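You operate a simulated robot arm through the tools that you are given. There is no shell and no other tool. Be economical: measure what you need, move in short steps, check, and stop when the job is done.

The job below is to be done with a simulated robot arm. You get a single attempt, and the scene is never put back.

Task
Wash brackets L and T together in the parts washer.
Fine: open the drawer again when the lamp goes out and leave them in it.

The check looks at the end state, three seconds after you hand in, the way a careful person would. Anything else that was tipped, shoved, dropped, spilled or broken makes it a failure.

Robot
A 7-joint arm with a two-finger parallel gripper on a trunk, on a base that drives. Base frame: it is fixed to the floor where the robot stands at the start and does not move with it; the origin is under the middle of the robot, x ahead of it, y to its left, z up; the surface under the hand at the start is at about z = 880. Readings come in mm, degrees, newtons and seconds.
With the tool pointing down near the work surface it reaches from about 340 to 760 mm from the robot's upright axis, wherever it stands. Its first joint turns from -115.0 to 115.0 degrees. Places, roughly: green button [800, 300, 1100]; inside of the washer drawer [600, 200, 900]; parts washer [800, 200, 1000]; washer drawer [500, 200, 900]. Payload 3.91 kg.
The tool frame sits at the grasp point between the pads (the TCP): z along the fingers, y along the line on which they close. The tips reach 30 mm beyond it. Largest opening 110 mm; finger width 20, thickness 10; the body of the gripper, 48 by 112 mm, starts 55 mm behind the TCP.
Orientation is that of the tool frame in the base frame, as a unit quaternion [w, x, y, z]. With the fingers straight down and closing along the base's y, the tool's x points along the base's -x, its y along +y and its z along -z.

Tools
- The arm moves only by the tool drive_tool. Its argument "steps" is one flat list of numbers, 7 for each row, row after row: the shift along the base's x, y, z in mm, then the turn, a rotation vector about the base's x, y, z in degrees, then the gripper command, from -1 (shut) to 1 (fully open), values between in proportion. In form: [x, y, z, rx, ry, rz, gripper, x, y, z, rx, ry, rz, gripper, ...]. A call has 1 to 12 rows; each row shifts and turns the commanded pose from where the row before left it. Each row takes 0.2 s and may step no farther than 50 mm and 8.6 degrees from the row before; otherwise, or with a gripper value out of range, the whole call is refused. Where a pose cannot be reached the arm comes as near as it can. A force on the tool above 40 N (or 10 N above the force at the start of the call, whichever is more), or a blocked arm, ends the call early, and 0.2 s more pass. The fingers move at their own pace (about 108 mm/s each) and stop on an object; they squeeze with about 22 N. The grip force told is the motor's: it shows also when the fingers shut on nothing. Time passes only in rows, and 0.2 s behind the last, so rows that do not move let the fingers close. It gives the time, the measured TCP pose, the force on the tool (base axes), the opening and the grip force at its end, in the units of the frame above (readings bear some noise), with the torque about the TCP (base axes, N m) and any sound that the robot's microphone picked up, and new pictures: "views" is both (left out), scene, wrist or none.
- Cameras (640 x 400 px; columns grow to the right, rows downward): "scene" is now at [22.5, 160.8, 1663.8]; the picture's right is [0.13, -0.99, 0.00], its down [-0.71, -0.09, -0.70] and it looks along [0.70, 0.09, -0.71] (base axes); focal length 264 px, centre (320, 200). "wrist" rides on the gripper at [72, 17, -103] in the tool frame; the picture's right is [-0.23, 0.97, 0.00], its down [-0.76, -0.18, -0.62] and it looks along [-0.61, -0.14, 0.78] (tool axes); focal length 222 px, centre (320, 200). There is no depth. A picture from a camera that has moved, and an enlarged one, comes with that camera's place and axes in the base frame and with its lens.
- move_column(by): slides the trunk up (or, below 0, down) by that many mm; the arm and the scene camera ride with it, the base frame stays. It gives what a move gives, with no picture.
- base_move(legs): drives the robot by 1 to 6 legs, each [ahead, turn to the left] in mm and degrees, along the robot's own axes; the way and the turn of a leg run together, so that a leg with both is an arc; at most 1500 mm and 180 degrees a leg. The arm and the cameras ride along, it lands a little off, and it stops where it bumps. It gives what a move gives, and a new picture of the scene camera.
- head_to(pan, tilt): turns the head with the scene camera to pan (to the left, within 155 degrees either way) and tilt (down, from -29 to 69), counted from straight ahead of the robot. It gives what a move gives, and a new picture of the scene camera.
- close_up(camera, box): a new picture of the part [left, top, right, bottom] of that camera's present view, enlarged. The clock stands still meanwhile.
- close_job(): hands the job in; it is judged then, once.

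Work in short steps. Places have to be worked out from the pictures, the camera data and where the tool is seen: move nearer, look again, correct. Check each grasp and each placing, and mend what went wrong. You have 120 turns and 260 pictures in all, those below and enlarged ones among them. Open the gripper and draw the arm clear of the work before you hand the job in, unless the task says otherwise; then end with one line.

The tools are called after "Emit:" by a JSON object that holds its "name" and its "arguments". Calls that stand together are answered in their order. drive_tool: Moves the arm, as the interface text tells. Its arguments: {"type":"object","properties":{"steps":{"type":"array","items":{"type":"number"}},"views":{"type":"string","enum":["both","scene","wrist","none"]}},"required":["steps"]} The other tools are called the same way: move_column (by) slides the trunk up or down; base_move (legs) drives the base; head_to (pan, tilt) turns the head that bears the scene camera; close_up (camera, box) takes an enlarged picture of a part of a camera's view; close_job () hands the job in.

At the start:

```text
clock: 0.0
tcp_pos: [437.5, 301.2, 1426.2]
ee_rot: [0.001, -0.001, 1.0, 0.0]
ft_force: [-0.2, 0.1, 0.2]
torque: [-0.01, -0.01, 0.04]
opening: 110.1
grasp_force: 0.1
trunk travel left (down, up): [-775.0, 215.0]
robot x, y, heading: [-1.7, 1.8, 0.2]
head pan, tilt: [7.2, 45.5]
```

scene: 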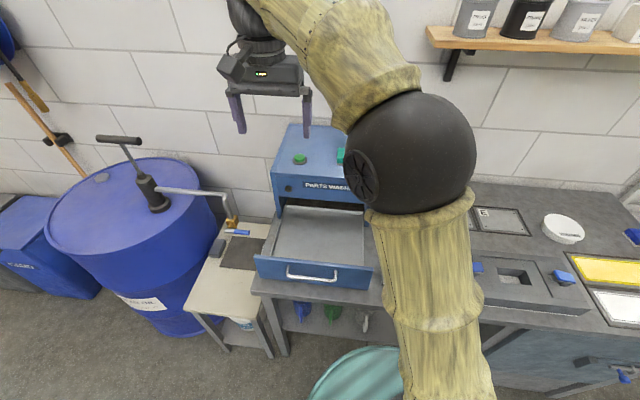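
wrist: 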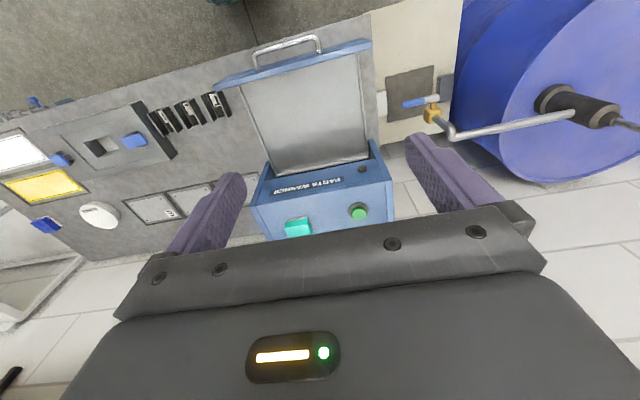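

The wrist view shows the open drawer and three dark items with white tags to the right of it. I'll enlarge both views to read them.

Emit:
{"name": "close_up", "arguments": {"camera": "wrist", "box": [100, 60, 300, 185]}}

Emit:
{"name": "close_up", "arguments": {"camera": "wrist", "box": [220, 20, 480, 240]}}

Emit:
{"name": "close_up", "arguments": {"camera": "scene", "box": [440, 180, 640, 400]}}

```text
3.20 times, centred on (200, 122) of wrist
camera zoom: at [365.6, 318.4, 1529.3], right [0.23, 0.97, 0.0], down [0.76, -0.18, 0.62], along [0.61, -0.14, -0.78], focal length 711 px, centre (704, 448)
```

zoom: 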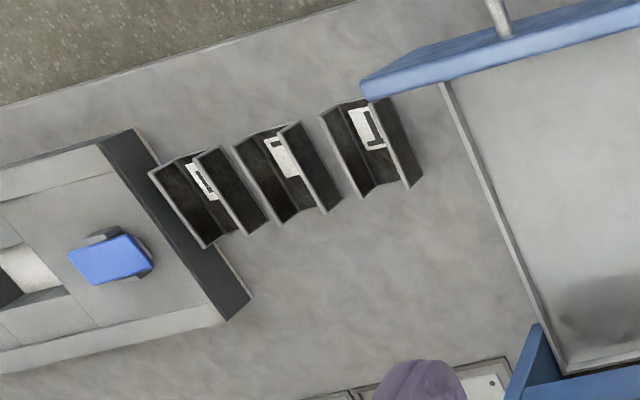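

```text
1.82 times, centred on (350, 130) of wrist
camera zoom: at [365.6, 318.4, 1529.3], right [0.23, 0.97, 0.0], down [0.76, -0.18, 0.62], along [0.61, -0.14, -0.78], focal length 404 px, centre (266, 327)
```

zoom: 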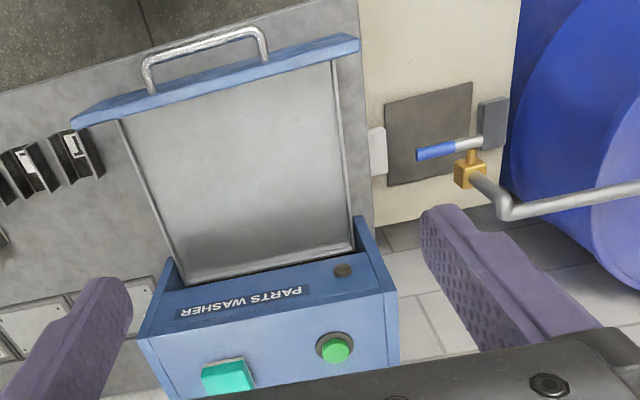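

```text
1.82 times, centred on (540, 290) of scene
camera zoom: at [22.5, 160.8, 1663.8], right [0.13, -0.99, 0.0], down [-0.71, -0.09, -0.7], along [0.7, 0.09, -0.71], focal length 480 px, centre (-80, 36)
```

zoom: 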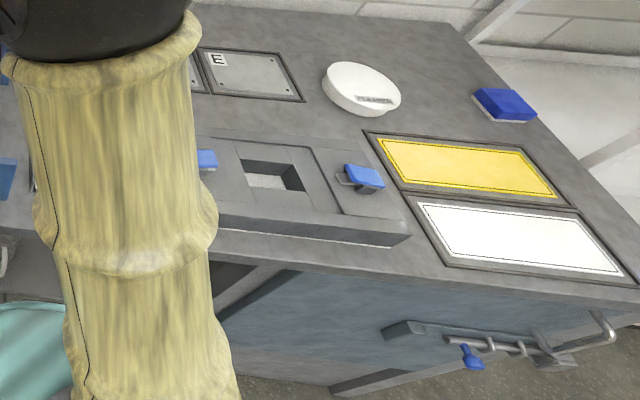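

The brackets stand near x≈468, y≈5, -70 and -150, each with a letter tag. I'll move the hand over them for a closer look.

Emit:
{"name": "drive_tool", "arguments": {"steps": [-5, -40, 0, 0, 0, 0, 1, -5, -40, 0, 0, 0, 0, 1, -5, -40, -30, 0, 0, 0, 1, -5, -40, -30, 0, 0, 0, 1, -5, -40, -30, 0, 0, 0, 1, -5, -40, -30, 0, 0, 0, 1, -5, -40, -30, 0, 0, 0, 1, -5, -40, -30, 0, 0, 0, 1, 0, -40, -30, 0, 0, 0, 1]}}

```text
refused: row 3 steps farther than a row can; nothing moved
```

The step limit is 50 mm; I'll soften the diagonal steps.

Emit:
{"name": "drive_tool", "arguments": {"steps": [-5, -40, 0, 0, 0, 0, 1, -5, -40, 0, 0, 0, 0, 1, -5, -35, -30, 0, 0, 0, 1, -5, -35, -30, 0, 0, 0, 1, -5, -35, -30, 0, 0, 0, 1, -5, -35, -30, 0, 0, 0, 1, -5, -35, -30, 0, 0, 0, 1, -5, -35, -30, 0, 0, 0, 1, 0, -35, -30, 0, 0, 0, 1, 0, -35, -30, 0, 0, 0, 1]}}

```text
clock: 2.2
tcp_pos: [400.1, -61.4, 1187.9]
ee_rot: [0.0, 0.0, 1.0, 0.0]
ft_force: [0.0, 0.4, -0.1]
torque: [0.01, 0.01, -0.01]
opening: 109.9
grasp_force: 0.1
trunk travel left (down, up): [-775.0, 215.0]
robot x, y, heading: [-0.5, -2.0, -0.0]
head pan, tilt: [7.2, 45.5]
camera scene: at [23.7, 159.7, 1663.9], right [0.13, -0.99, 0.0], down [-0.71, -0.09, -0.7], along [0.69, 0.09, -0.71], focal length 264 px, centre (320, 200)
camera wrist: at [328.9, -42.9, 1290.7], right [0.23, 0.97, 0.0], down [0.76, -0.18, 0.62], along [0.61, -0.14, -0.78], focal length 222 px, centre (320, 200)
```

scene: 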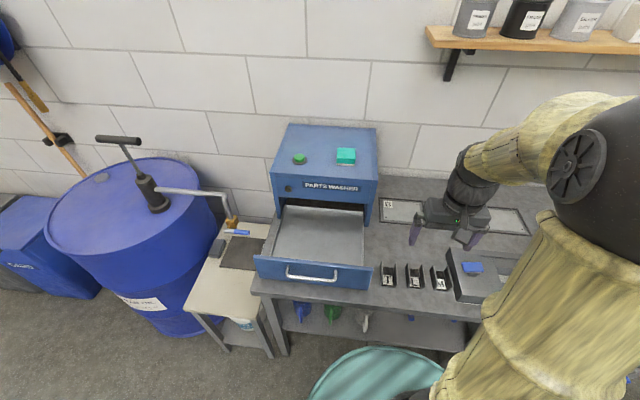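
wrist: 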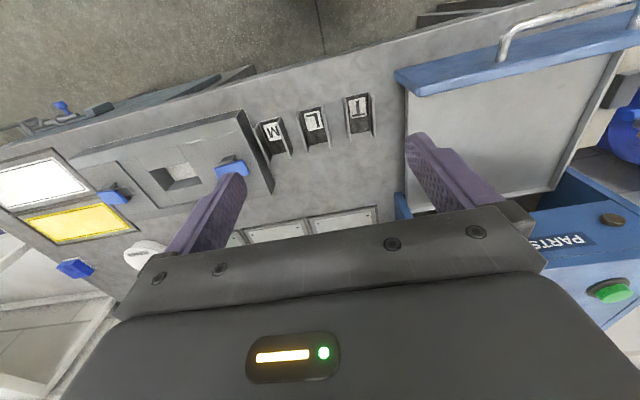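

Emit:
{"name": "close_up", "arguments": {"camera": "wrist", "box": [230, 80, 390, 180]}}

Emit:
{"name": "close_up", "arguments": {"camera": "scene", "box": [250, 110, 470, 310]}}

```text
4.00 times, centred on (310, 130) of wrist
camera zoom: at [328.9, -42.9, 1290.7], right [0.23, 0.97, 0.0], down [0.76, -0.18, 0.62], along [0.61, -0.14, -0.78], focal length 888 px, centre (360, 480)
```

zoom: 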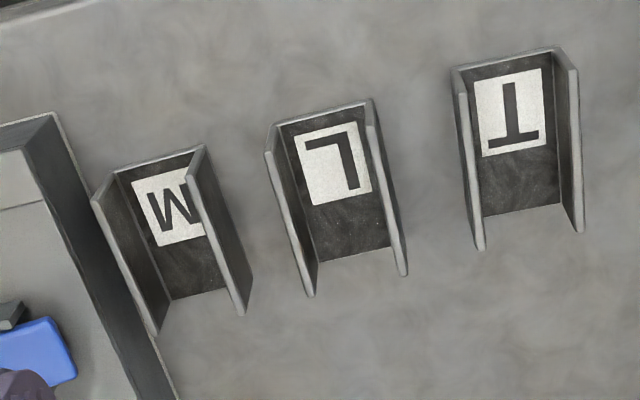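

```text
2.00 times, centred on (360, 210) of scene
camera zoom: at [23.7, 159.7, 1663.9], right [0.13, -0.99, 0.0], down [-0.71, -0.09, -0.7], along [0.69, 0.09, -0.71], focal length 528 px, centre (240, 180)
```

zoom: 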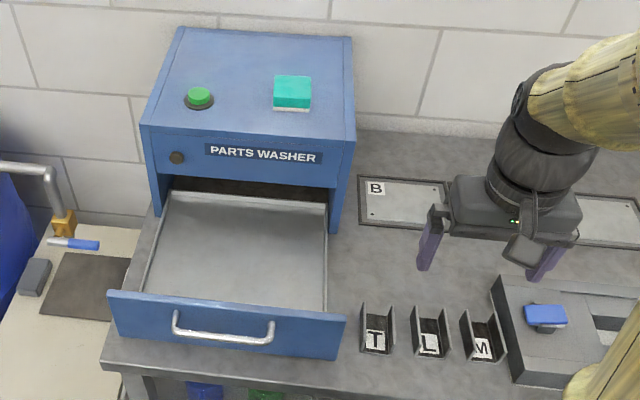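

Left to right they are T, L and M: U-channels about 44 wide, 66 long along x and 38 high, with 33 mm gaps. T is at about (472, -6) and L at about (474, -84). I'll descend above T with the opening at about 68 mm and check.

Emit:
{"name": "drive_tool", "arguments": {"steps": [20, 14, -40, 0, 0, 0, 0.24, 20, 14, -40, 0, 0, 0, 0.24, 20, 14, -40, 0, 0, 0, 0.24, 12, 13, -40, 0, 0, 0, 0.24, 0, 0, -40, 0, 0, 0, 0.24]}}

```text
clock: 3.4
tcp_pos: [469.4, -5.2, 991.1]
ee_rot: [0.0, 0.0, 1.0, 0.0]
ft_force: [0.0, 0.9, 0.5]
torque: [0.02, 0.02, 0.01]
opening: 68.1
grasp_force: 0.0
trunk travel left (down, up): [-775.0, 215.0]
robot x, y, heading: [0.3, 0.2, -0.0]
head pan, tilt: [7.2, 45.5]
camera scene: at [23.7, 160.4, 1663.9], right [0.13, -0.99, 0.0], down [-0.71, -0.09, -0.7], along [0.69, 0.09, -0.71], focal length 264 px, centre (320, 200)
camera wrist: at [397.9, 12.1, 1093.7], right [0.23, 0.97, 0.0], down [0.76, -0.18, 0.62], along [0.61, -0.14, -0.78], focal length 222 px, centre (320, 200)
```

scene: 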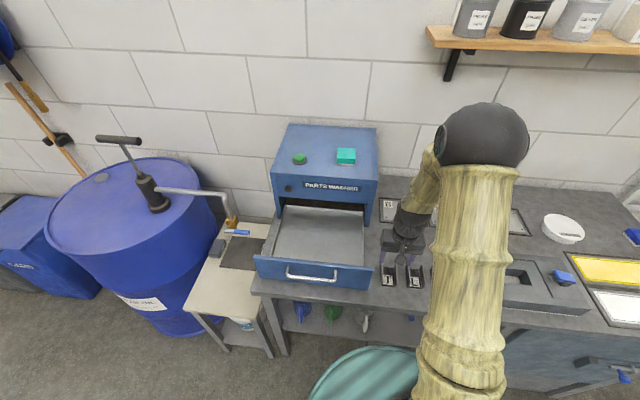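
wrist: 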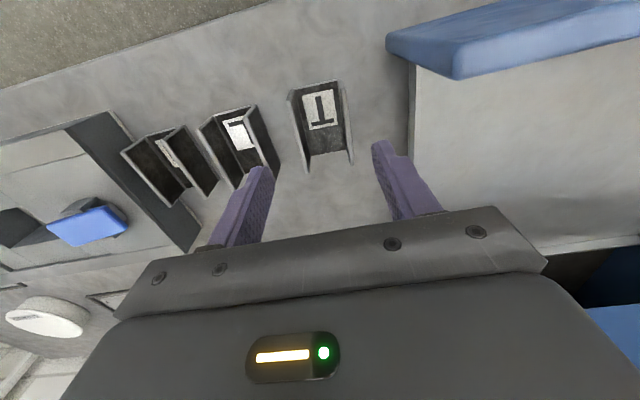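

From this nearer view T is centred at about (468, -2), aligned with x. I'll correct y by 3 mm and descend so the tips stop about 8 mm above the table, without closing yet.

Emit:
{"name": "drive_tool", "arguments": {"steps": [0, 3, -25, 0, 0, 0, 0.24, 0, 0, -25, 0, 0, 0, 0.24, 0, 0, -21, 0, 0, 0, 0.24]}}

```text
clock: 4.2
tcp_pos: [469.9, -0.3, 916.0]
ee_rot: [0.0, 0.0, 1.0, 0.001]
ft_force: [0.4, -0.2, -0.9]
torque: [0.01, 0.05, 0.01]
opening: 68.3
grasp_force: 0.1
trunk travel left (down, up): [-775.0, 215.0]
robot x, y, heading: [3.0, 2.4, 0.1]
head pan, tilt: [7.2, 45.5]
camera scene: at [23.3, 160.6, 1663.8], right [0.13, -0.99, 0.0], down [-0.71, -0.09, -0.7], along [0.7, 0.09, -0.71], focal length 264 px, centre (320, 200)
camera wrist: at [398.2, 17.5, 1018.8], right [0.23, 0.97, 0.0], down [0.76, -0.18, 0.62], along [0.61, -0.14, -0.78], focal length 222 px, centre (320, 200)
```

scene: 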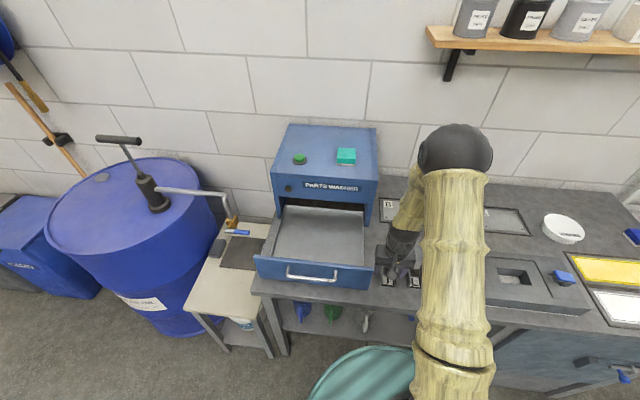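
wrist: 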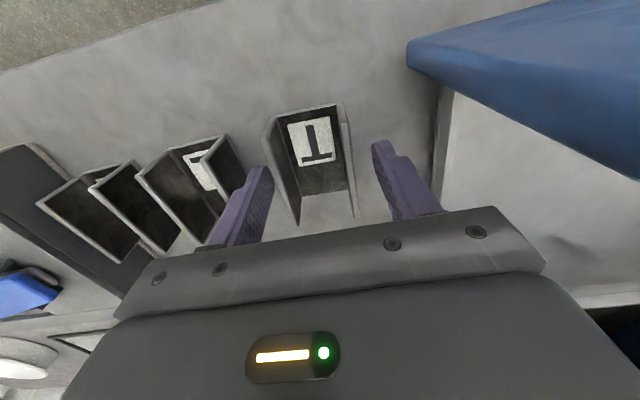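

T sits between the pads, nearly centred. I'll close.

Emit:
{"name": "drive_tool", "arguments": {"steps": [0, -1.5, 0, 0, 0, 0, 0.0, 0, 0, 0, 0, 0, 0, -0.3, 0, 0, 0, 0, 0, 0, -1, 0, 0, 0, 0, 0, 0, -1], "views": "wrist"}}

```text
clock: 5.2
tcp_pos: [470.3, -1.6, 916.6]
ee_rot: [0.0, 0.0, 1.0, -0.001]
ft_force: [0.8, -1.3, -0.5]
torque: [-0.04, -0.14, -0.02]
opening: 50.1
grasp_force: 21.7
trunk travel left (down, up): [-775.0, 215.0]
robot x, y, heading: [-0.5, 1.5, -0.0]
head pan, tilt: [7.2, 45.5]
camera wrist: at [397.7, 15.6, 1019.0], right [0.23, 0.97, 0.0], down [0.76, -0.18, 0.62], along [0.61, -0.14, -0.78], focal length 222 px, centre (320, 200)
```

wrist: 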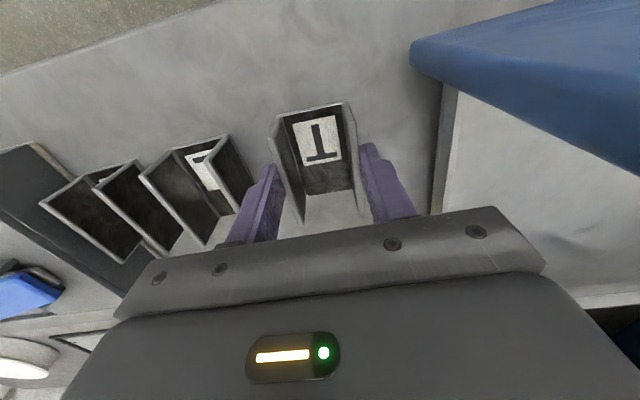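

It grips at 50 mm with 22 N. I'll lift straight up clear of the drawer front.

Emit:
{"name": "drive_tool", "arguments": {"steps": [0, 0, 25, 0, 0, 0, -1, 0, 0, 35, 0, 0, 0, -1, 0, 0, 40, 0, 0, 0, -1, 0, 0, 40, 0, 0, 0, -1, 0, 0, 30, 0, 0, 0, -1]}}

```text
clock: 6.4
tcp_pos: [469.6, -3.0, 1086.4]
ee_rot: [-0.001, 0.001, 1.0, 0.001]
ft_force: [0.7, 0.0, -3.0]
torque: [0.02, 0.04, -0.01]
opening: 49.8
grasp_force: 22.1
trunk travel left (down, up): [-775.0, 215.0]
robot x, y, heading: [1.0, 1.2, -0.1]
head pan, tilt: [7.2, 45.5]
camera scene: at [22.3, 160.7, 1663.8], right [0.13, -0.99, 0.0], down [-0.71, -0.09, -0.7], along [0.7, 0.09, -0.71], focal length 264 px, centre (320, 200)
camera wrist: at [397.5, 14.3, 1189.7], right [0.23, 0.97, 0.0], down [0.76, -0.18, 0.62], along [0.61, -0.14, -0.78], focal length 222 px, centre (320, 200)
```

scene: 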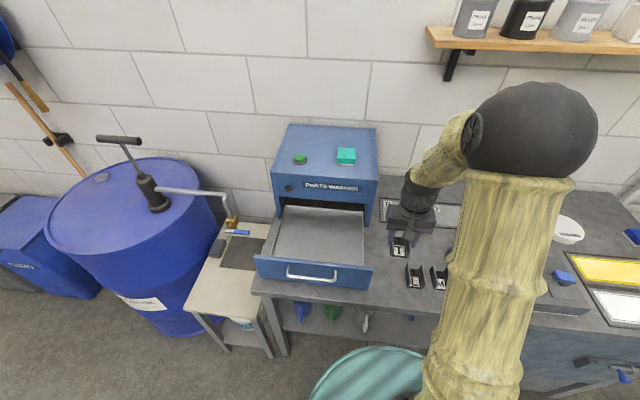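
wrist: 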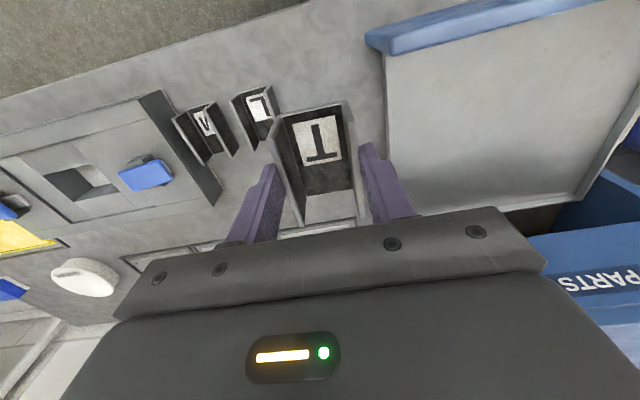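

T is held securely (bottom about 36 mm below TCP). The drawer appears to span y≈80–380 and x≈460–700, with the washer face near x=700. I'll carry T over the drawer's left half at height.

Emit:
{"name": "drive_tool", "arguments": {"steps": [12, 36, 0, 0, 0, 0, -1, 12, 36, 0, 0, 0, 0, -1, 12, 36, 0, 0, 0, 0, -1, 12, 36, 0, 0, 0, 0, -1, 12, 36, 0, 0, 0, 0, -1, 12, 36, 0, 0, 0, 0, -1, 12, 36, 0, 0, 0, 0, -1, 12, 36, 0, 0, 0, 0, -1]}}

```text
clock: 8.2
tcp_pos: [564.8, 284.4, 1084.6]
ee_rot: [-0.002, 0.0, 1.0, -0.002]
ft_force: [-0.1, 0.6, -2.8]
torque: [-0.01, 0.04, -0.01]
opening: 49.7
grasp_force: 21.9
trunk travel left (down, up): [-775.0, 215.0]
robot x, y, heading: [1.2, 1.4, 0.2]
head pan, tilt: [7.2, 45.5]
camera scene: at [23.5, 162.3, 1663.6], right [0.13, -0.99, 0.0], down [-0.71, -0.09, -0.7], along [0.69, 0.09, -0.71], focal length 264 px, centre (320, 200)
camera wrist: at [493.3, 301.4, 1188.7], right [0.23, 0.97, 0.0], down [0.76, -0.18, 0.62], along [0.61, -0.14, -0.78], focal length 222 px, centre (320, 200)
```

scene: 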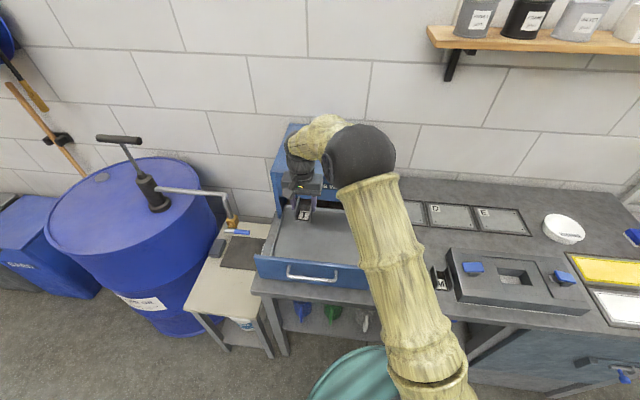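
wrist: 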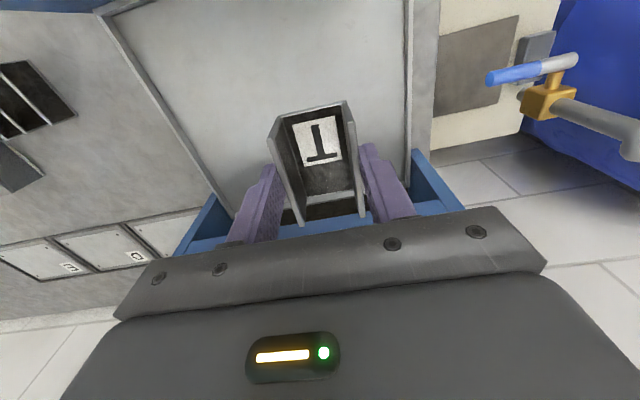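

T hangs over the drawer, left wall near y≈384. I'll descend partway and look.

Emit:
{"name": "drive_tool", "arguments": {"steps": [0, 4, -35, 0, 0, 0, -1, 0, 0, -35, 0, 0, 0, -1, 0, 0, -30, 0, 0, 0, -1]}}

Emit:
{"name": "close_up", "arguments": {"camera": "scene", "box": [240, 160, 400, 300]}}

```text
clock: 9.0
tcp_pos: [566.4, 287.9, 985.9]
ee_rot: [-0.002, 0.0, 1.0, 0.0]
ft_force: [0.3, 0.1, -2.9]
torque: [0.02, 0.05, 0.02]
opening: 49.7
grasp_force: 21.7
trunk travel left (down, up): [-775.0, 215.0]
robot x, y, heading: [0.8, 1.5, -0.2]
head pan, tilt: [7.2, 45.5]
camera scene: at [23.8, 161.6, 1663.7], right [0.13, -0.99, 0.0], down [-0.71, -0.09, -0.7], along [0.69, 0.09, -0.71], focal length 264 px, centre (320, 200)
camera wrist: at [494.4, 305.3, 1088.6], right [0.23, 0.97, 0.0], down [0.76, -0.18, 0.62], along [0.61, -0.14, -0.78], focal length 222 px, centre (320, 200)
```

scene: 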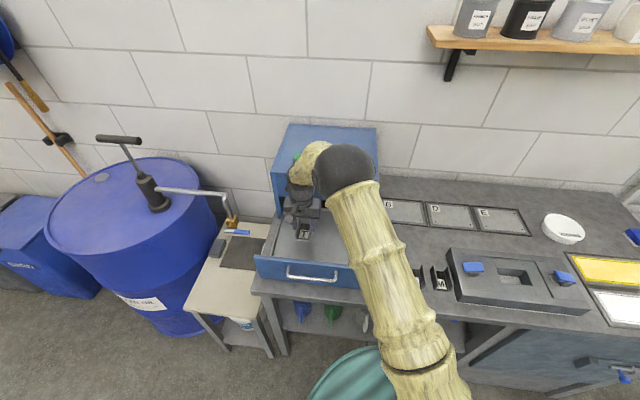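
wrist: 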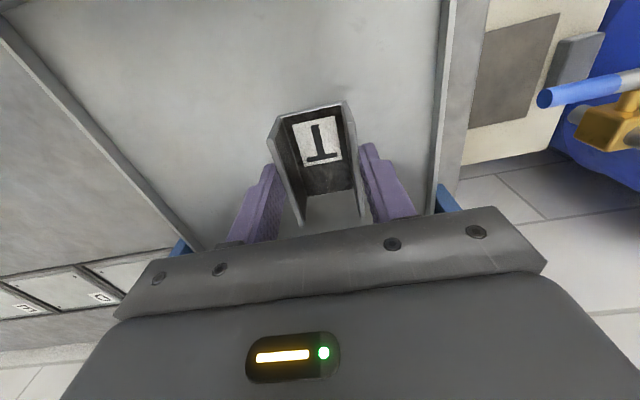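

```text
2.86 times, centred on (320, 230) of scene
camera zoom: at [23.8, 161.6, 1663.7], right [0.13, -0.99, 0.0], down [-0.71, -0.09, -0.7], along [0.69, 0.09, -0.71], focal length 754 px, centre (320, 114)
```

zoom: 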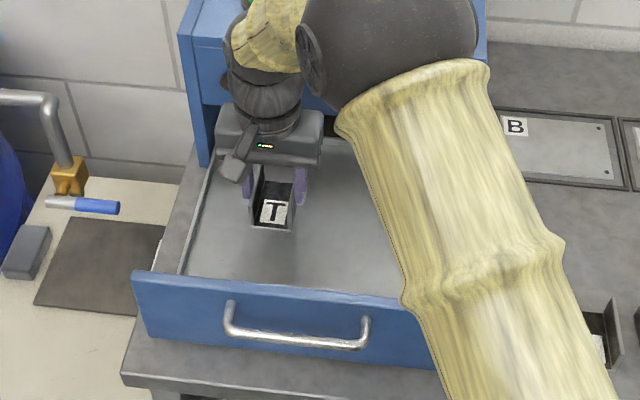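

The drawer is clear below T. I'll lower in small steps until contact shows in the force.

Emit:
{"name": "drive_tool", "arguments": {"steps": [0, 0, -15, 0, 0, 0, -1, 0, 0, -12, 0, 0, 0, -1, 0, 0, -8, 0, 0, 0, -1, 0, 0, -5, 0, 0, 0, -1, 0, 0, -4, 0, 0, 0, -1], "views": "wrist"}}

```text
clock: 10.2
tcp_pos: [566.1, 288.9, 939.5]
ee_rot: [0.0, 0.001, 1.0, 0.0]
ft_force: [-0.5, -0.6, -3.0]
torque: [0.01, 0.03, 0.02]
opening: 49.8
grasp_force: 21.9
trunk travel left (down, up): [-775.0, 215.0]
robot x, y, heading: [-1.1, -2.9, -0.2]
head pan, tilt: [7.2, 45.5]
camera wrist: at [493.6, 307.1, 1043.6], right [0.23, 0.97, 0.0], down [0.76, -0.18, 0.62], along [0.61, -0.14, -0.78], focal length 222 px, centre (320, 200)
```

wrist: 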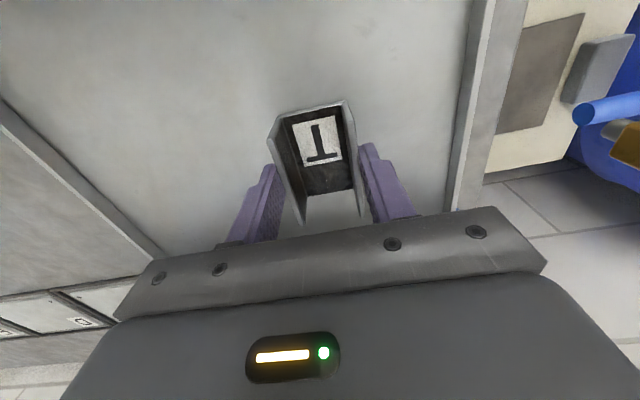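

No contact yet at bottom z≈904; I'll go on in 3–4 mm steps.

Emit:
{"name": "drive_tool", "arguments": {"steps": [0, 0, -4, 0, 0, 0, -1, 0, 0, -3, 0, 0, 0, -1, 0, 0, -3, 0, 0, 0, -1], "views": "none"}}

```text
clock: 11.0
tcp_pos: [565.0, 288.2, 934.8]
ee_rot: [0.004, 0.001, 1.0, 0.002]
ft_force: [1.2, -3.0, 23.9]
torque: [-0.11, -0.06, -0.2]
opening: 49.8
grasp_force: 22.7
trunk travel left (down, up): [-775.0, 215.0]
robot x, y, heading: [2.9, -1.2, 0.2]
head pan, tilt: [7.2, 45.5]
```

Contact: the floor is at about z=898. I'll ease up 4 mm to relieve the press, open to 70 mm and lift away.

Emit:
{"name": "drive_tool", "arguments": {"steps": [0, 0, 4, 0, 0, 0, -1, 0, 0, 0, 0, 0, 0, 0.0, 0, 0, 0, 0, 0, 0, 0.28, 0, 0, 0, 0, 0, 0, 0.28, 0, 0, 30, 0, 0, 0, 0.28, 0, 0, 45, 0, 0, 0, 0.28, 0, 0, 45, 0, 0, 0, 0.28, 0, 0, 40, 0, 0, 0, 0.28]}}

```text
clock: 12.8
tcp_pos: [563.7, 289.6, 1098.8]
ee_rot: [0.001, -0.001, 1.0, 0.0]
ft_force: [-0.2, 0.8, -0.9]
torque: [0.02, 0.03, 0.02]
opening: 70.5
grasp_force: 0.1
trunk travel left (down, up): [-775.0, 215.0]
robot x, y, heading: [0.3, -1.2, 0.0]
head pan, tilt: [7.2, 45.5]
camera scene: at [22.1, 160.4, 1663.8], right [0.13, -0.99, 0.0], down [-0.71, -0.09, -0.7], along [0.7, 0.09, -0.71], focal length 264 px, centre (320, 200)
camera wrist: at [492.6, 307.9, 1199.7], right [0.23, 0.97, 0.0], down [0.76, -0.18, 0.62], along [0.61, -0.14, -0.78], focal length 222 px, centre (320, 200)
```

scene: 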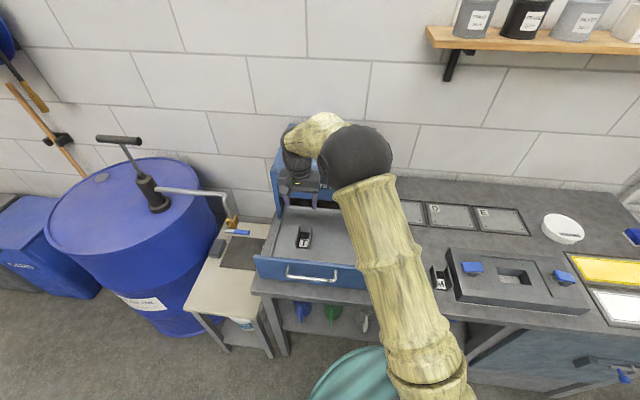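
wrist: 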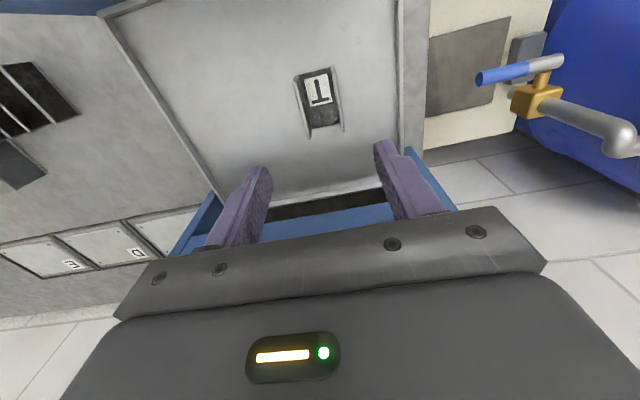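

T stands upright in the drawer. Now back to above L at about (472, -83).

Emit:
{"name": "drive_tool", "arguments": {"steps": [-9, -37, 0, 0, 0, 0, 0.28, -9, -37, 0, 0, 0, 0, 0.28, -9, -37, 0, 0, 0, 0, 0.28, -9, -37, 0, 0, 0, 0, 0.28, -9, -37, 0, 0, 0, 0, 0.28, -9, -37, 0, 0, 0, 0, 0.28, -9, -37, 0, 0, 0, 0, 0.28, -9, -37, 0, 0, 0, 0, 0.28, -9, -37, -30, 0, 0, 0, 0.28, -9, -39, -30, 0, 0, 0, 0.28, 0, 0, -30, 0, 0, 0, 0.28], "views": "wrist"}}

Emit:
{"name": "close_up", "arguments": {"camera": "wrist", "box": [160, 60, 420, 220]}}

```text
clock: 15.2
tcp_pos: [477.4, -85.3, 1005.9]
ee_rot: [0.0, -0.001, 1.0, 0.0]
ft_force: [0.5, -0.5, 0.6]
torque: [-0.05, 0.01, 0.03]
opening: 70.7
grasp_force: 0.1
trunk travel left (down, up): [-775.0, 215.0]
robot x, y, heading: [-2.0, 1.4, -0.2]
head pan, tilt: [7.2, 45.5]
camera wrist: at [405.4, -67.9, 1108.7], right [0.23, 0.97, 0.0], down [0.76, -0.18, 0.62], along [0.61, -0.14, -0.78], focal length 222 px, centre (320, 200)
```

wrist: 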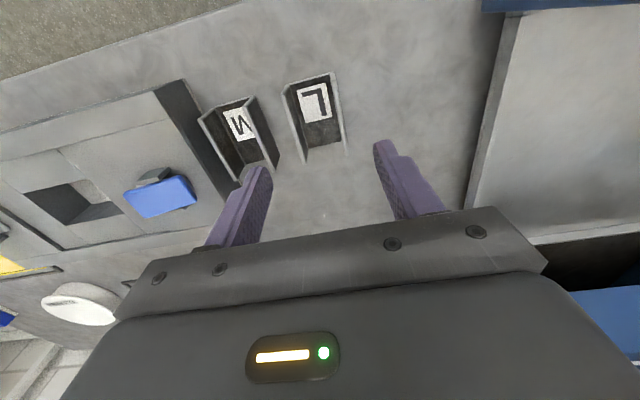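

```text
2.46 times, centred on (290, 140) of wrist
camera zoom: at [405.4, -67.9, 1108.7], right [0.23, 0.97, 0.0], down [0.76, -0.18, 0.62], along [0.61, -0.14, -0.78], focal length 547 px, centre (394, 348)
```

zoom: 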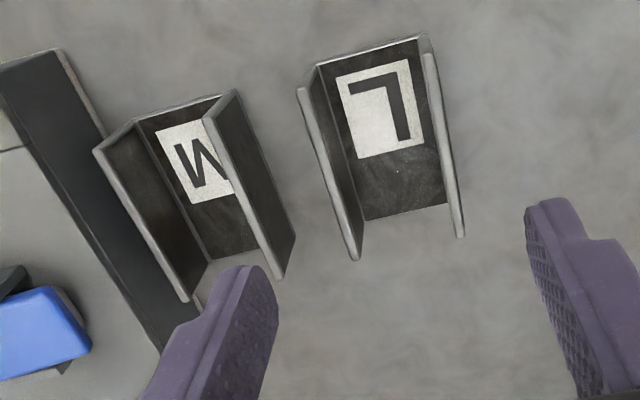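

L is centred at about (475, -86), with M's wall near y≈-140. I'll narrow to 64 mm and descend between them.

Emit:
{"name": "drive_tool", "arguments": {"steps": [-2, -0.5, -25, 0, 0, 0, 0.16, 0, 0, -25, 0, 0, 0, 0.16, 0, 0, -10, 0, 0, 0, 0.16], "views": "wrist"}}

Emit:
{"name": "close_up", "arguments": {"camera": "wrist", "box": [160, 60, 420, 220]}}

```text
clock: 16.0
tcp_pos: [474.7, -85.6, 943.1]
ee_rot: [0.0, 0.0, 1.0, -0.001]
ft_force: [0.2, -0.1, -0.4]
torque: [0.01, 0.04, 0.0]
opening: 63.9
grasp_force: 0.2
trunk travel left (down, up): [-775.0, 215.0]
robot x, y, heading: [1.9, 0.2, -0.3]
head pan, tilt: [7.2, 45.5]
camera wrist: at [402.4, -68.3, 1046.6], right [0.23, 0.97, 0.0], down [0.76, -0.18, 0.62], along [0.61, -0.14, -0.78], focal length 222 px, centre (320, 200)
```

wrist: 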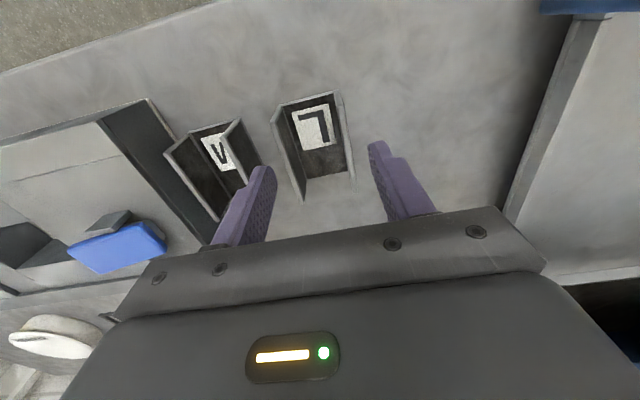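

```text
2.46 times, centred on (290, 140) of wrist
camera zoom: at [402.4, -68.3, 1046.6], right [0.23, 0.97, 0.0], down [0.76, -0.18, 0.62], along [0.61, -0.14, -0.78], focal length 547 px, centre (394, 348)
```

zoom: 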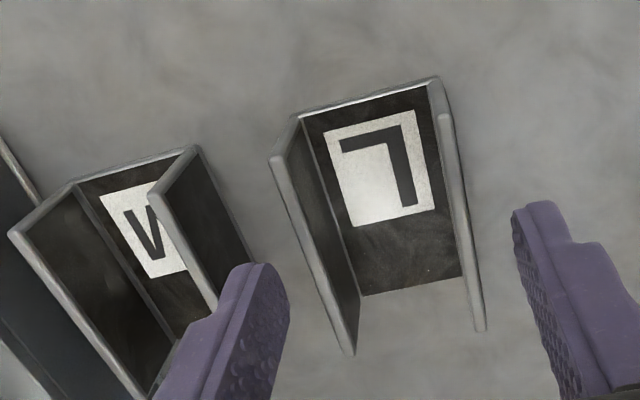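

Clearances look fine: the left finger is at y≈-118 to -128, between L at -108 and M at -138. I'll descend the rest and close.

Emit:
{"name": "drive_tool", "arguments": {"steps": [0, 0, -14, 0, 0, 0, 0.16, 0, 0, -12, 0, 0, 0, 0.16, 0, 0, 0, 0, 0, 0, -0.2, 0, 0, 0, 0, 0, 0, -1, 0, 0, 0, 0, 0, 0, -1], "views": "wrist"}}

```text
clock: 17.2
tcp_pos: [473.3, -84.3, 917.9]
ee_rot: [0.0, 0.0, 1.0, 0.0]
ft_force: [-1.2, -1.7, 2.7]
torque: [-0.04, 0.16, 0.02]
opening: 49.7
grasp_force: 21.8
trunk travel left (down, up): [-775.0, 215.0]
robot x, y, heading: [-2.4, -0.5, 0.0]
head pan, tilt: [7.2, 45.5]
camera wrist: at [401.9, -67.1, 1021.8], right [0.23, 0.97, 0.0], down [0.76, -0.18, 0.62], along [0.61, -0.14, -0.78], focal length 222 px, centre (320, 200)
```

wrist: 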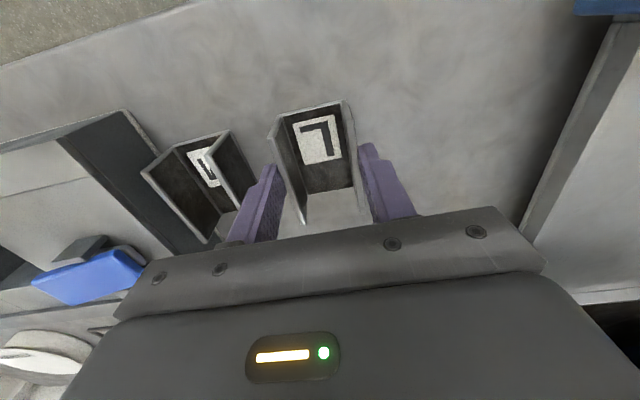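

L is gripped and M undisturbed. I'll lift and carry it over the drawer to about (570, 180).

Emit:
{"name": "drive_tool", "arguments": {"steps": [0, 0, 25, 0, 0, 0, -1, 0, 0, 35, 0, 0, 0, -1, 0, 0, 35, 0, 0, 0, -1, 0, 0, 35, 0, 0, 0, -1, 0, 0, 30, 0, 0, 0, -1, 13, 37, 0, 0, 0, 0, -1, 13, 37, 0, 0, 0, 0, -1, 13, 37, 0, 0, 0, 0, -1, 13, 37, 0, 0, 0, 0, -1, 13, 37, 0, 0, 0, 0, -1, 13, 37, 0, 0, 0, 0, -1, 13, 37, 0, 0, 0, 0, -1]}}

```text
clock: 19.8
tcp_pos: [567.0, 175.8, 1078.7]
ee_rot: [0.0, 0.0, 1.0, -0.001]
ft_force: [1.0, -0.1, -3.8]
torque: [-0.01, 0.03, 0.01]
opening: 49.7
grasp_force: 21.7
trunk travel left (down, up): [-775.0, 215.0]
robot x, y, heading: [0.4, 5.0, 0.1]
head pan, tilt: [7.2, 45.5]
camera scene: at [23.7, 162.1, 1663.6], right [0.13, -0.99, 0.0], down [-0.71, -0.09, -0.7], along [0.69, 0.09, -0.71], focal length 264 px, centre (320, 200)
camera wrist: at [494.6, 193.1, 1181.6], right [0.23, 0.97, 0.0], down [0.76, -0.18, 0.62], along [0.61, -0.14, -0.78], focal length 222 px, centre (320, 200)
```

scene: 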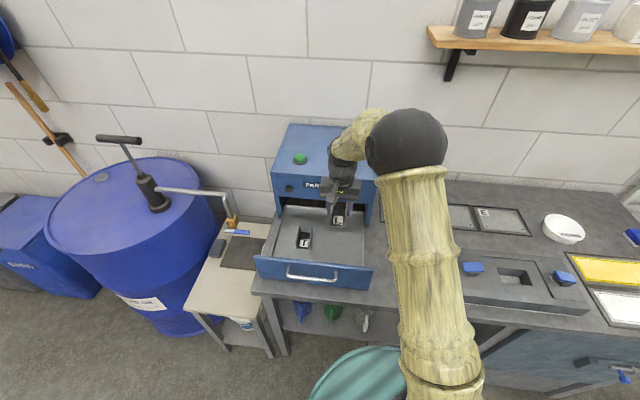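
wrist: 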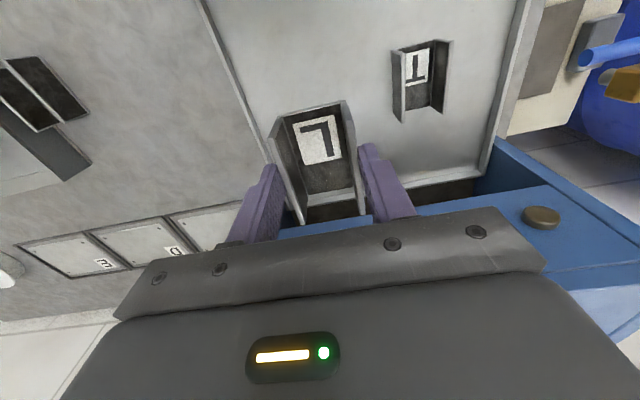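

The drawer's right wall is at y≈100, so there's room. I'll lower L beside T: large steps first, then small ones until contact at TCP z≈934.

Emit:
{"name": "drive_tool", "arguments": {"steps": [0, 2, -35, 0, 0, 0, -1, 0, 0, -35, 0, 0, 0, -1, 0, 0, -30, 0, 0, 0, -1, 0, 0, -20, 0, 0, 0, -1, 0, 0, -12, 0, 0, 0, -1, 0, 0, -6, 0, 0, 0, -1, 0, 0, -4, 0, 0, 0, -1, 0, 0, -3, 0, 0, 0, -1], "views": "wrist"}}

```text
clock: 21.6
tcp_pos: [565.7, 176.9, 938.2]
ee_rot: [0.003, 0.002, 1.0, 0.001]
ft_force: [0.8, -1.5, 23.1]
torque: [-0.38, -0.06, -0.38]
opening: 49.9
grasp_force: 22.1
trunk travel left (down, up): [-775.0, 215.0]
robot x, y, heading: [1.5, 2.2, -0.1]
head pan, tilt: [7.2, 45.5]
camera wrist: at [493.0, 193.3, 1041.2], right [0.23, 0.97, 0.0], down [0.76, -0.18, 0.63], along [0.61, -0.14, -0.78], focal length 222 px, centre (320, 200)
```

wrist: 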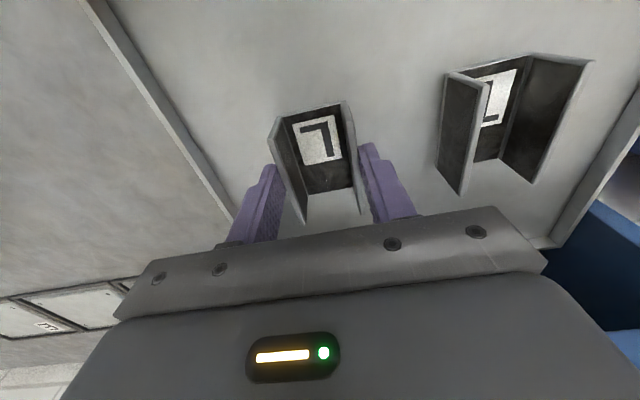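

Contact at 23 N. I'll ease up, release, rise and back off toward the robot.

Emit:
{"name": "drive_tool", "arguments": {"steps": [0, 0, 3, 0, 0, 0, -1, 0, 0, 0, 0, 0, 0, 0.0, 0, 0, 0, 0, 0, 0, 0.24, 0, 0, 0, 0, 0, 0, 0.24, 0, 0, 30, 0, 0, 0, 0.24, 0, 0, 45, 0, 0, 0, 0.24, 0, 0, 45, 0, 0, 0, 0.24, -40, 0, 20, 0, 0, 0, 0.24, -45, 0, 10, 0, 0, 0, 0, -45, 0, 0, 0, 0, 0, 0, -45, 0, 0, 0, 0, 0, -1]}}

```text
clock: 24.0
tcp_pos: [387.9, 177.8, 1088.0]
ee_rot: [0.0, 0.0, 1.0, 0.0]
ft_force: [-0.3, -1.1, 0.7]
torque: [-0.01, -0.03, 0.03]
opening: 0.0
grasp_force: 21.9
trunk travel left (down, up): [-775.0, 215.0]
robot x, y, heading: [-5.3, -2.7, 0.0]
head pan, tilt: [7.2, 45.5]
camera scene: at [21.2, 160.6, 1663.9], right [0.13, -0.99, 0.0], down [-0.71, -0.09, -0.7], along [0.7, 0.09, -0.71], focal length 264 px, centre (320, 200)
camera wrist: at [316.1, 196.7, 1191.3], right [0.23, 0.97, 0.0], down [0.76, -0.18, 0.62], along [0.61, -0.14, -0.78], focal length 222 px, centre (320, 200)
```

scene: 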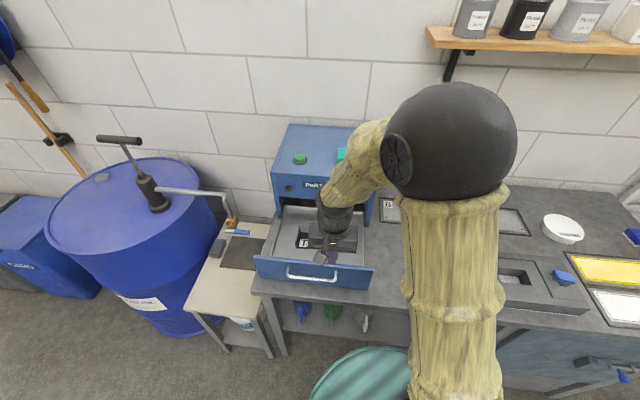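
wrist: 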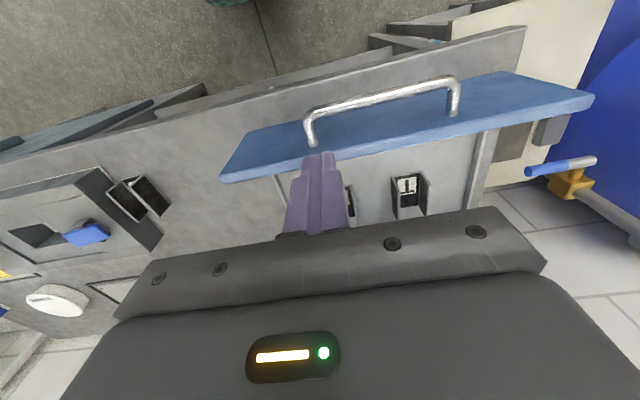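

Both brackets should be in the drawer. I'll check closely and study the handle geometry.

Emit:
{"name": "close_up", "arguments": {"camera": "wrist", "box": [200, 50, 620, 230]}}

Emit:
{"name": "close_up", "arguments": {"camera": "scene", "box": [240, 180, 400, 300]}}

```text
1.52 times, centred on (410, 140) of wrist
camera zoom: at [316.1, 196.7, 1191.3], right [0.23, 0.97, 0.0], down [0.76, -0.18, 0.62], along [0.61, -0.14, -0.78], focal length 338 px, centre (183, 291)
```

zoom: 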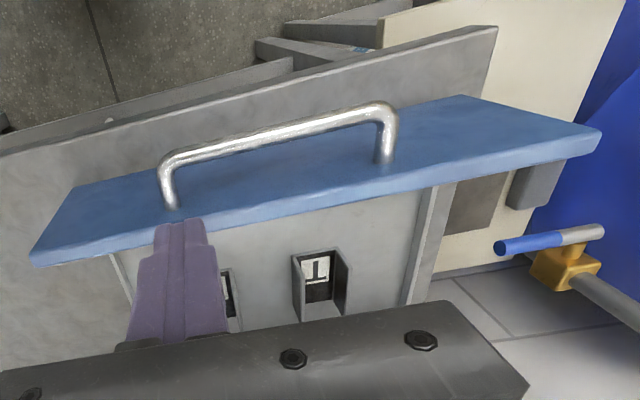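

```text
3.33 times, centred on (320, 240) of scene
camera zoom: at [21.2, 160.6, 1663.9], right [0.13, -0.99, 0.0], down [-0.71, -0.09, -0.7], along [0.7, 0.09, -0.71], focal length 880 px, centre (320, 67)
```

zoom: 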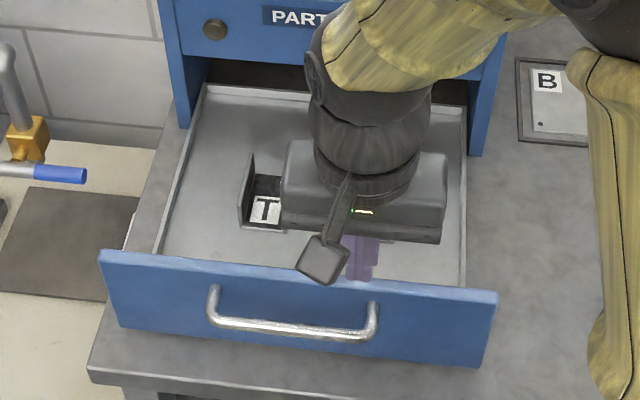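

Triangulating: the drawer front's top edge is at z≈980, x≈432, y≈57–417. The handle bar is at about x≈393, y≈166–309, z≈950. I'll position the closed fingers in front of the bar's middle and look.

Emit:
{"name": "drive_tool", "arguments": {"steps": [-22, 30, 0, 0, 0, 0, -1, -22, 30, 0, 0, 0, 0, -1, 0, 0, -40, 0, 0, 0, -1, 0, 0, -40, 0, 0, 0, -1, 0, 0, -20, 0, 0, 0, -1]}}

Emit:
{"name": "close_up", "arguments": {"camera": "scene", "box": [240, 180, 400, 300]}}

```text
clock: 25.2
tcp_pos: [345.8, 237.5, 989.9]
ee_rot: [0.0, 0.001, 1.0, 0.0]
ft_force: [-0.1, 0.2, -0.4]
torque: [0.0, -0.04, -0.02]
opening: 0.0
grasp_force: 22.2
trunk travel left (down, up): [-775.0, 215.0]
robot x, y, heading: [-3.5, -3.9, 0.0]
head pan, tilt: [7.2, 45.5]
camera scene: at [22.8, 161.0, 1663.8], right [0.13, -0.99, 0.0], down [-0.71, -0.09, -0.7], along [0.7, 0.09, -0.71], focal length 264 px, centre (320, 200)
camera wrist: at [273.7, 255.2, 1093.1], right [0.23, 0.97, 0.0], down [0.76, -0.18, 0.62], along [0.61, -0.14, -0.78], focal length 222 px, centre (320, 200)
```

scene: 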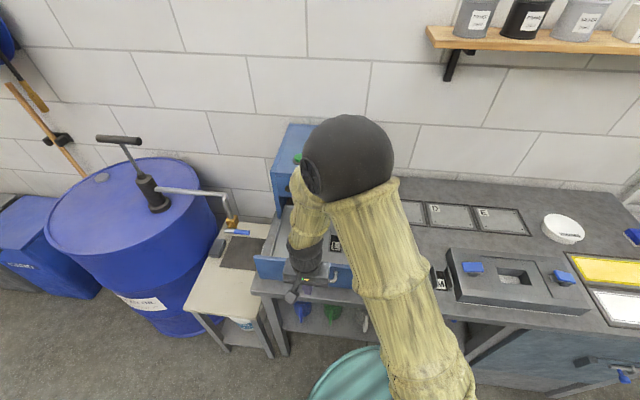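
wrist: 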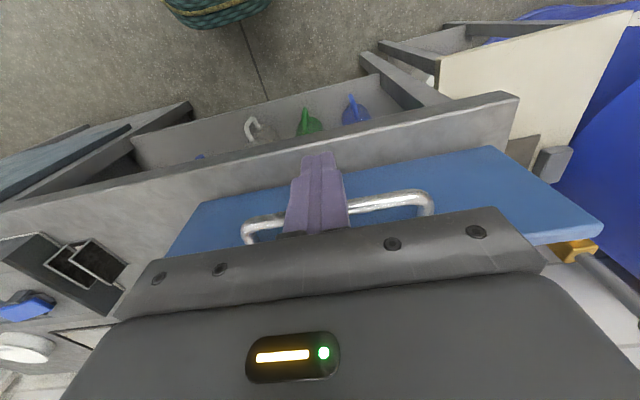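

```text
3.33 times, centred on (320, 240) of scene
camera zoom: at [22.8, 161.0, 1663.8], right [0.13, -0.99, 0.0], down [-0.71, -0.09, -0.7], along [0.7, 0.09, -0.71], focal length 880 px, centre (320, 67)
```

zoom: 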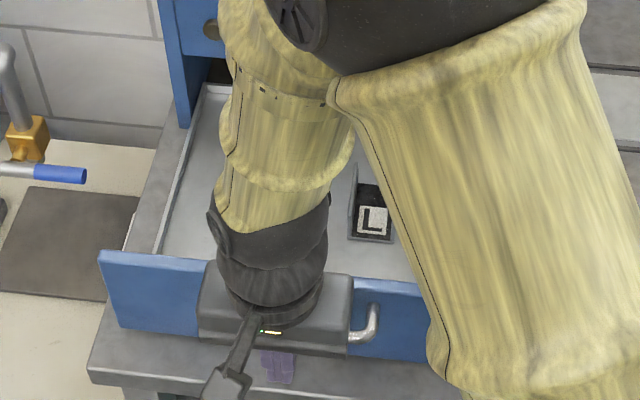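

The handle bar refines to x≈397, z≈952. The fingers are clear in front of it; I'll lower to TCP z≈948 and push forward gently.

Emit:
{"name": "drive_tool", "arguments": {"steps": [0, 0, -21, 0, 0, 0, -1, 0, 0, -21, 0, 0, 0, -1, 15, 0, 0, 0, 0, 0, -1, 10, 0, 0, 0, 0, 0, -1, 8, 0, 0, 0, 0, 0, -1, 8, 0, 0, 0, 0, 0, -1, 8, 0, 0, 0, 0, 0, -1]}}

```text
clock: 26.8
tcp_pos: [394.3, 239.1, 945.8]
ee_rot: [0.001, -0.001, 1.0, 0.0]
ft_force: [0.3, -0.1, -0.5]
torque: [-0.01, -0.02, -0.01]
opening: 0.1
grasp_force: 21.9
trunk travel left (down, up): [-775.0, 215.0]
robot x, y, heading: [2.9, -0.7, 0.0]
head pan, tilt: [7.2, 45.5]
camera scene: at [22.8, 160.9, 1663.8], right [0.13, -0.99, 0.0], down [-0.71, -0.09, -0.7], along [0.7, 0.09, -0.71], focal length 264 px, centre (320, 200)
camera wrist: at [322.7, 256.9, 1048.4], right [0.23, 0.97, 0.0], down [0.76, -0.18, 0.62], along [0.61, -0.14, -0.78], focal length 222 px, centre (320, 200)
```

scene: 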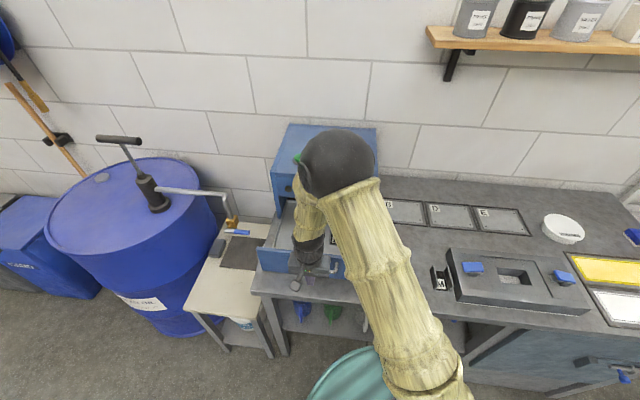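
wrist: 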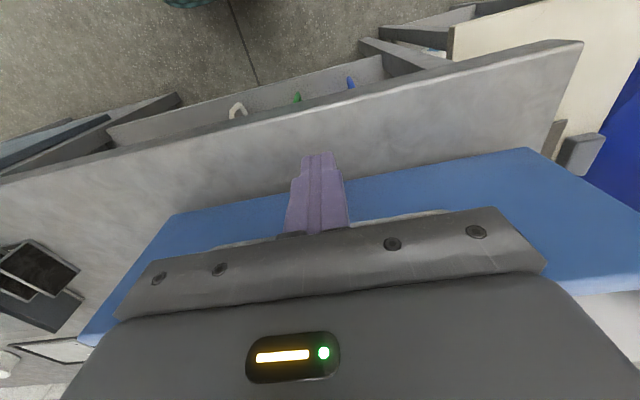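

No contact yet; the bar is still a bit ahead. I'll continue forward in 10 mm rows.

Emit:
{"name": "drive_tool", "arguments": {"steps": [10, 0, 0, 0, 0, 0, -1, 10, 0, 0, 0, 0, 0, -1, 10, 0, 0, 0, 0, 0, -1, 10, 0, 0, 0, 0, 0, -1, 10, 0, 0, 0, 0, 0, -1]}}

```text
clock: 28.0
tcp_pos: [444.4, 237.3, 944.2]
ee_rot: [0.0, 0.0, 1.0, 0.0]
ft_force: [0.5, 0.1, 0.5]
torque: [-0.01, 0.0, -0.01]
opening: 0.1
grasp_force: 21.8
trunk travel left (down, up): [-775.0, 215.0]
robot x, y, heading: [2.1, 1.6, 0.1]
head pan, tilt: [7.2, 45.5]
camera scene: at [23.1, 160.8, 1663.8], right [0.13, -0.99, 0.0], down [-0.71, -0.09, -0.7], along [0.7, 0.09, -0.71], focal length 264 px, centre (320, 200)
camera wrist: at [372.5, 254.9, 1048.5], right [0.23, 0.97, 0.0], down [0.76, -0.18, 0.62], along [0.61, -0.14, -0.78], focal length 222 px, centre (320, 200)
```

scene: 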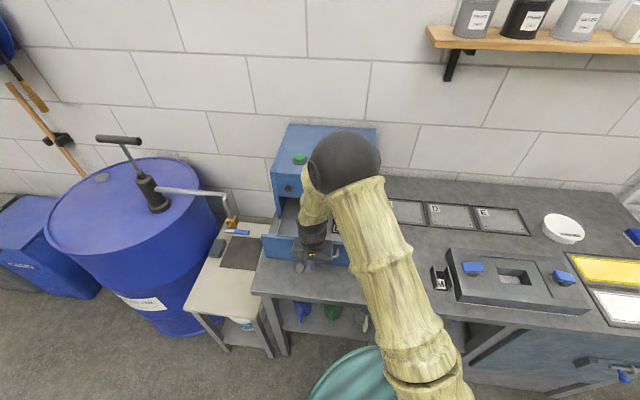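
wrist: 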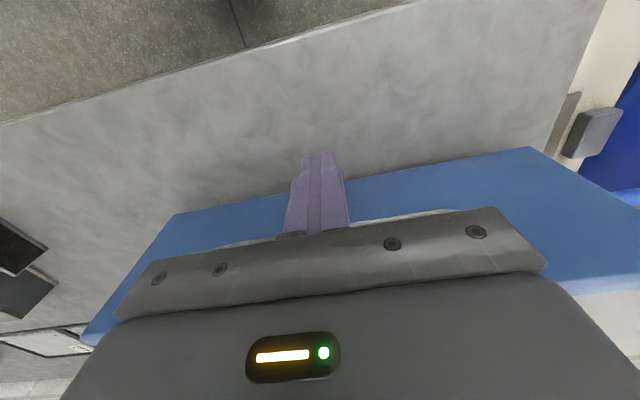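

The drawer front keeps its place in the wrist view, so it slides with almost no resistance. I'll continue pushing.

Emit:
{"name": "drive_tool", "arguments": {"steps": [12, 0, 0, 0, 0, 0, -1, 12, 0, 0, 0, 0, 0, -1, 12, 0, 0, 0, 0, 0, -1, 12, 0, 0, 0, 0, 0, -1, 12, 0, 0, 0, 0, 0, -1, 12, 0, 0, 0, 0, 0, -1, 12, 0, 0, 0, 0, 0, -1, 12, 0, 0, 0, 0, 0, -1, 12, 0, 0, 0, 0, 0, -1, 12, 0, 0, 0, 0, 0, -1]}}

```text
clock: 30.2
tcp_pos: [565.5, 238.5, 944.2]
ee_rot: [-0.001, 0.0, 1.0, 0.0]
ft_force: [0.1, 0.1, 0.1]
torque: [-0.01, 0.01, -0.01]
opening: 0.0
grasp_force: 22.1
trunk travel left (down, up): [-775.0, 215.0]
robot x, y, heading: [-1.8, 0.7, -0.3]
head pan, tilt: [7.2, 45.5]
camera scene: at [23.1, 160.8, 1663.8], right [0.13, -0.99, 0.0], down [-0.71, -0.09, -0.7], along [0.7, 0.09, -0.71], focal length 264 px, centre (320, 200)
camera wrist: at [492.9, 255.5, 1047.4], right [0.23, 0.97, 0.0], down [0.76, -0.18, 0.62], along [0.61, -0.14, -0.78], focal length 222 px, centre (320, 200)
```

scene: 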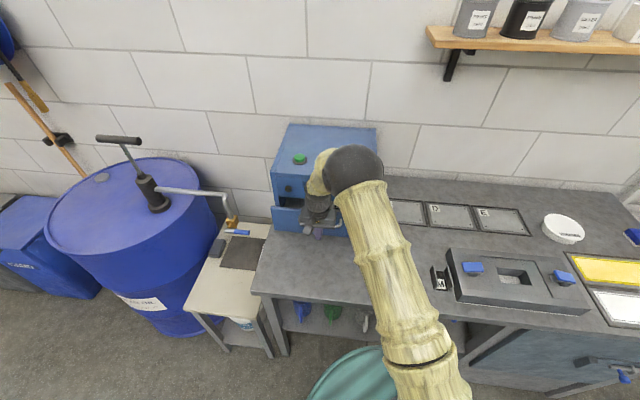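
wrist: 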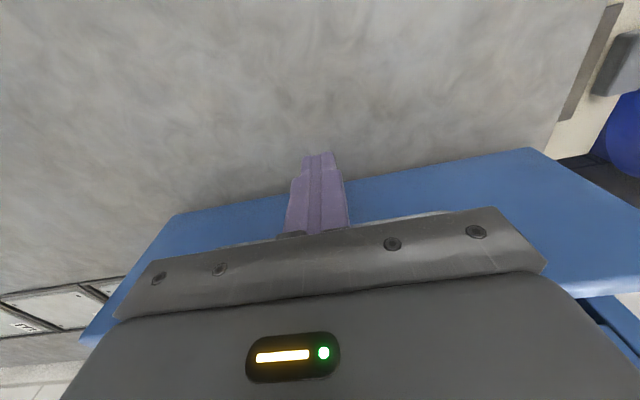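

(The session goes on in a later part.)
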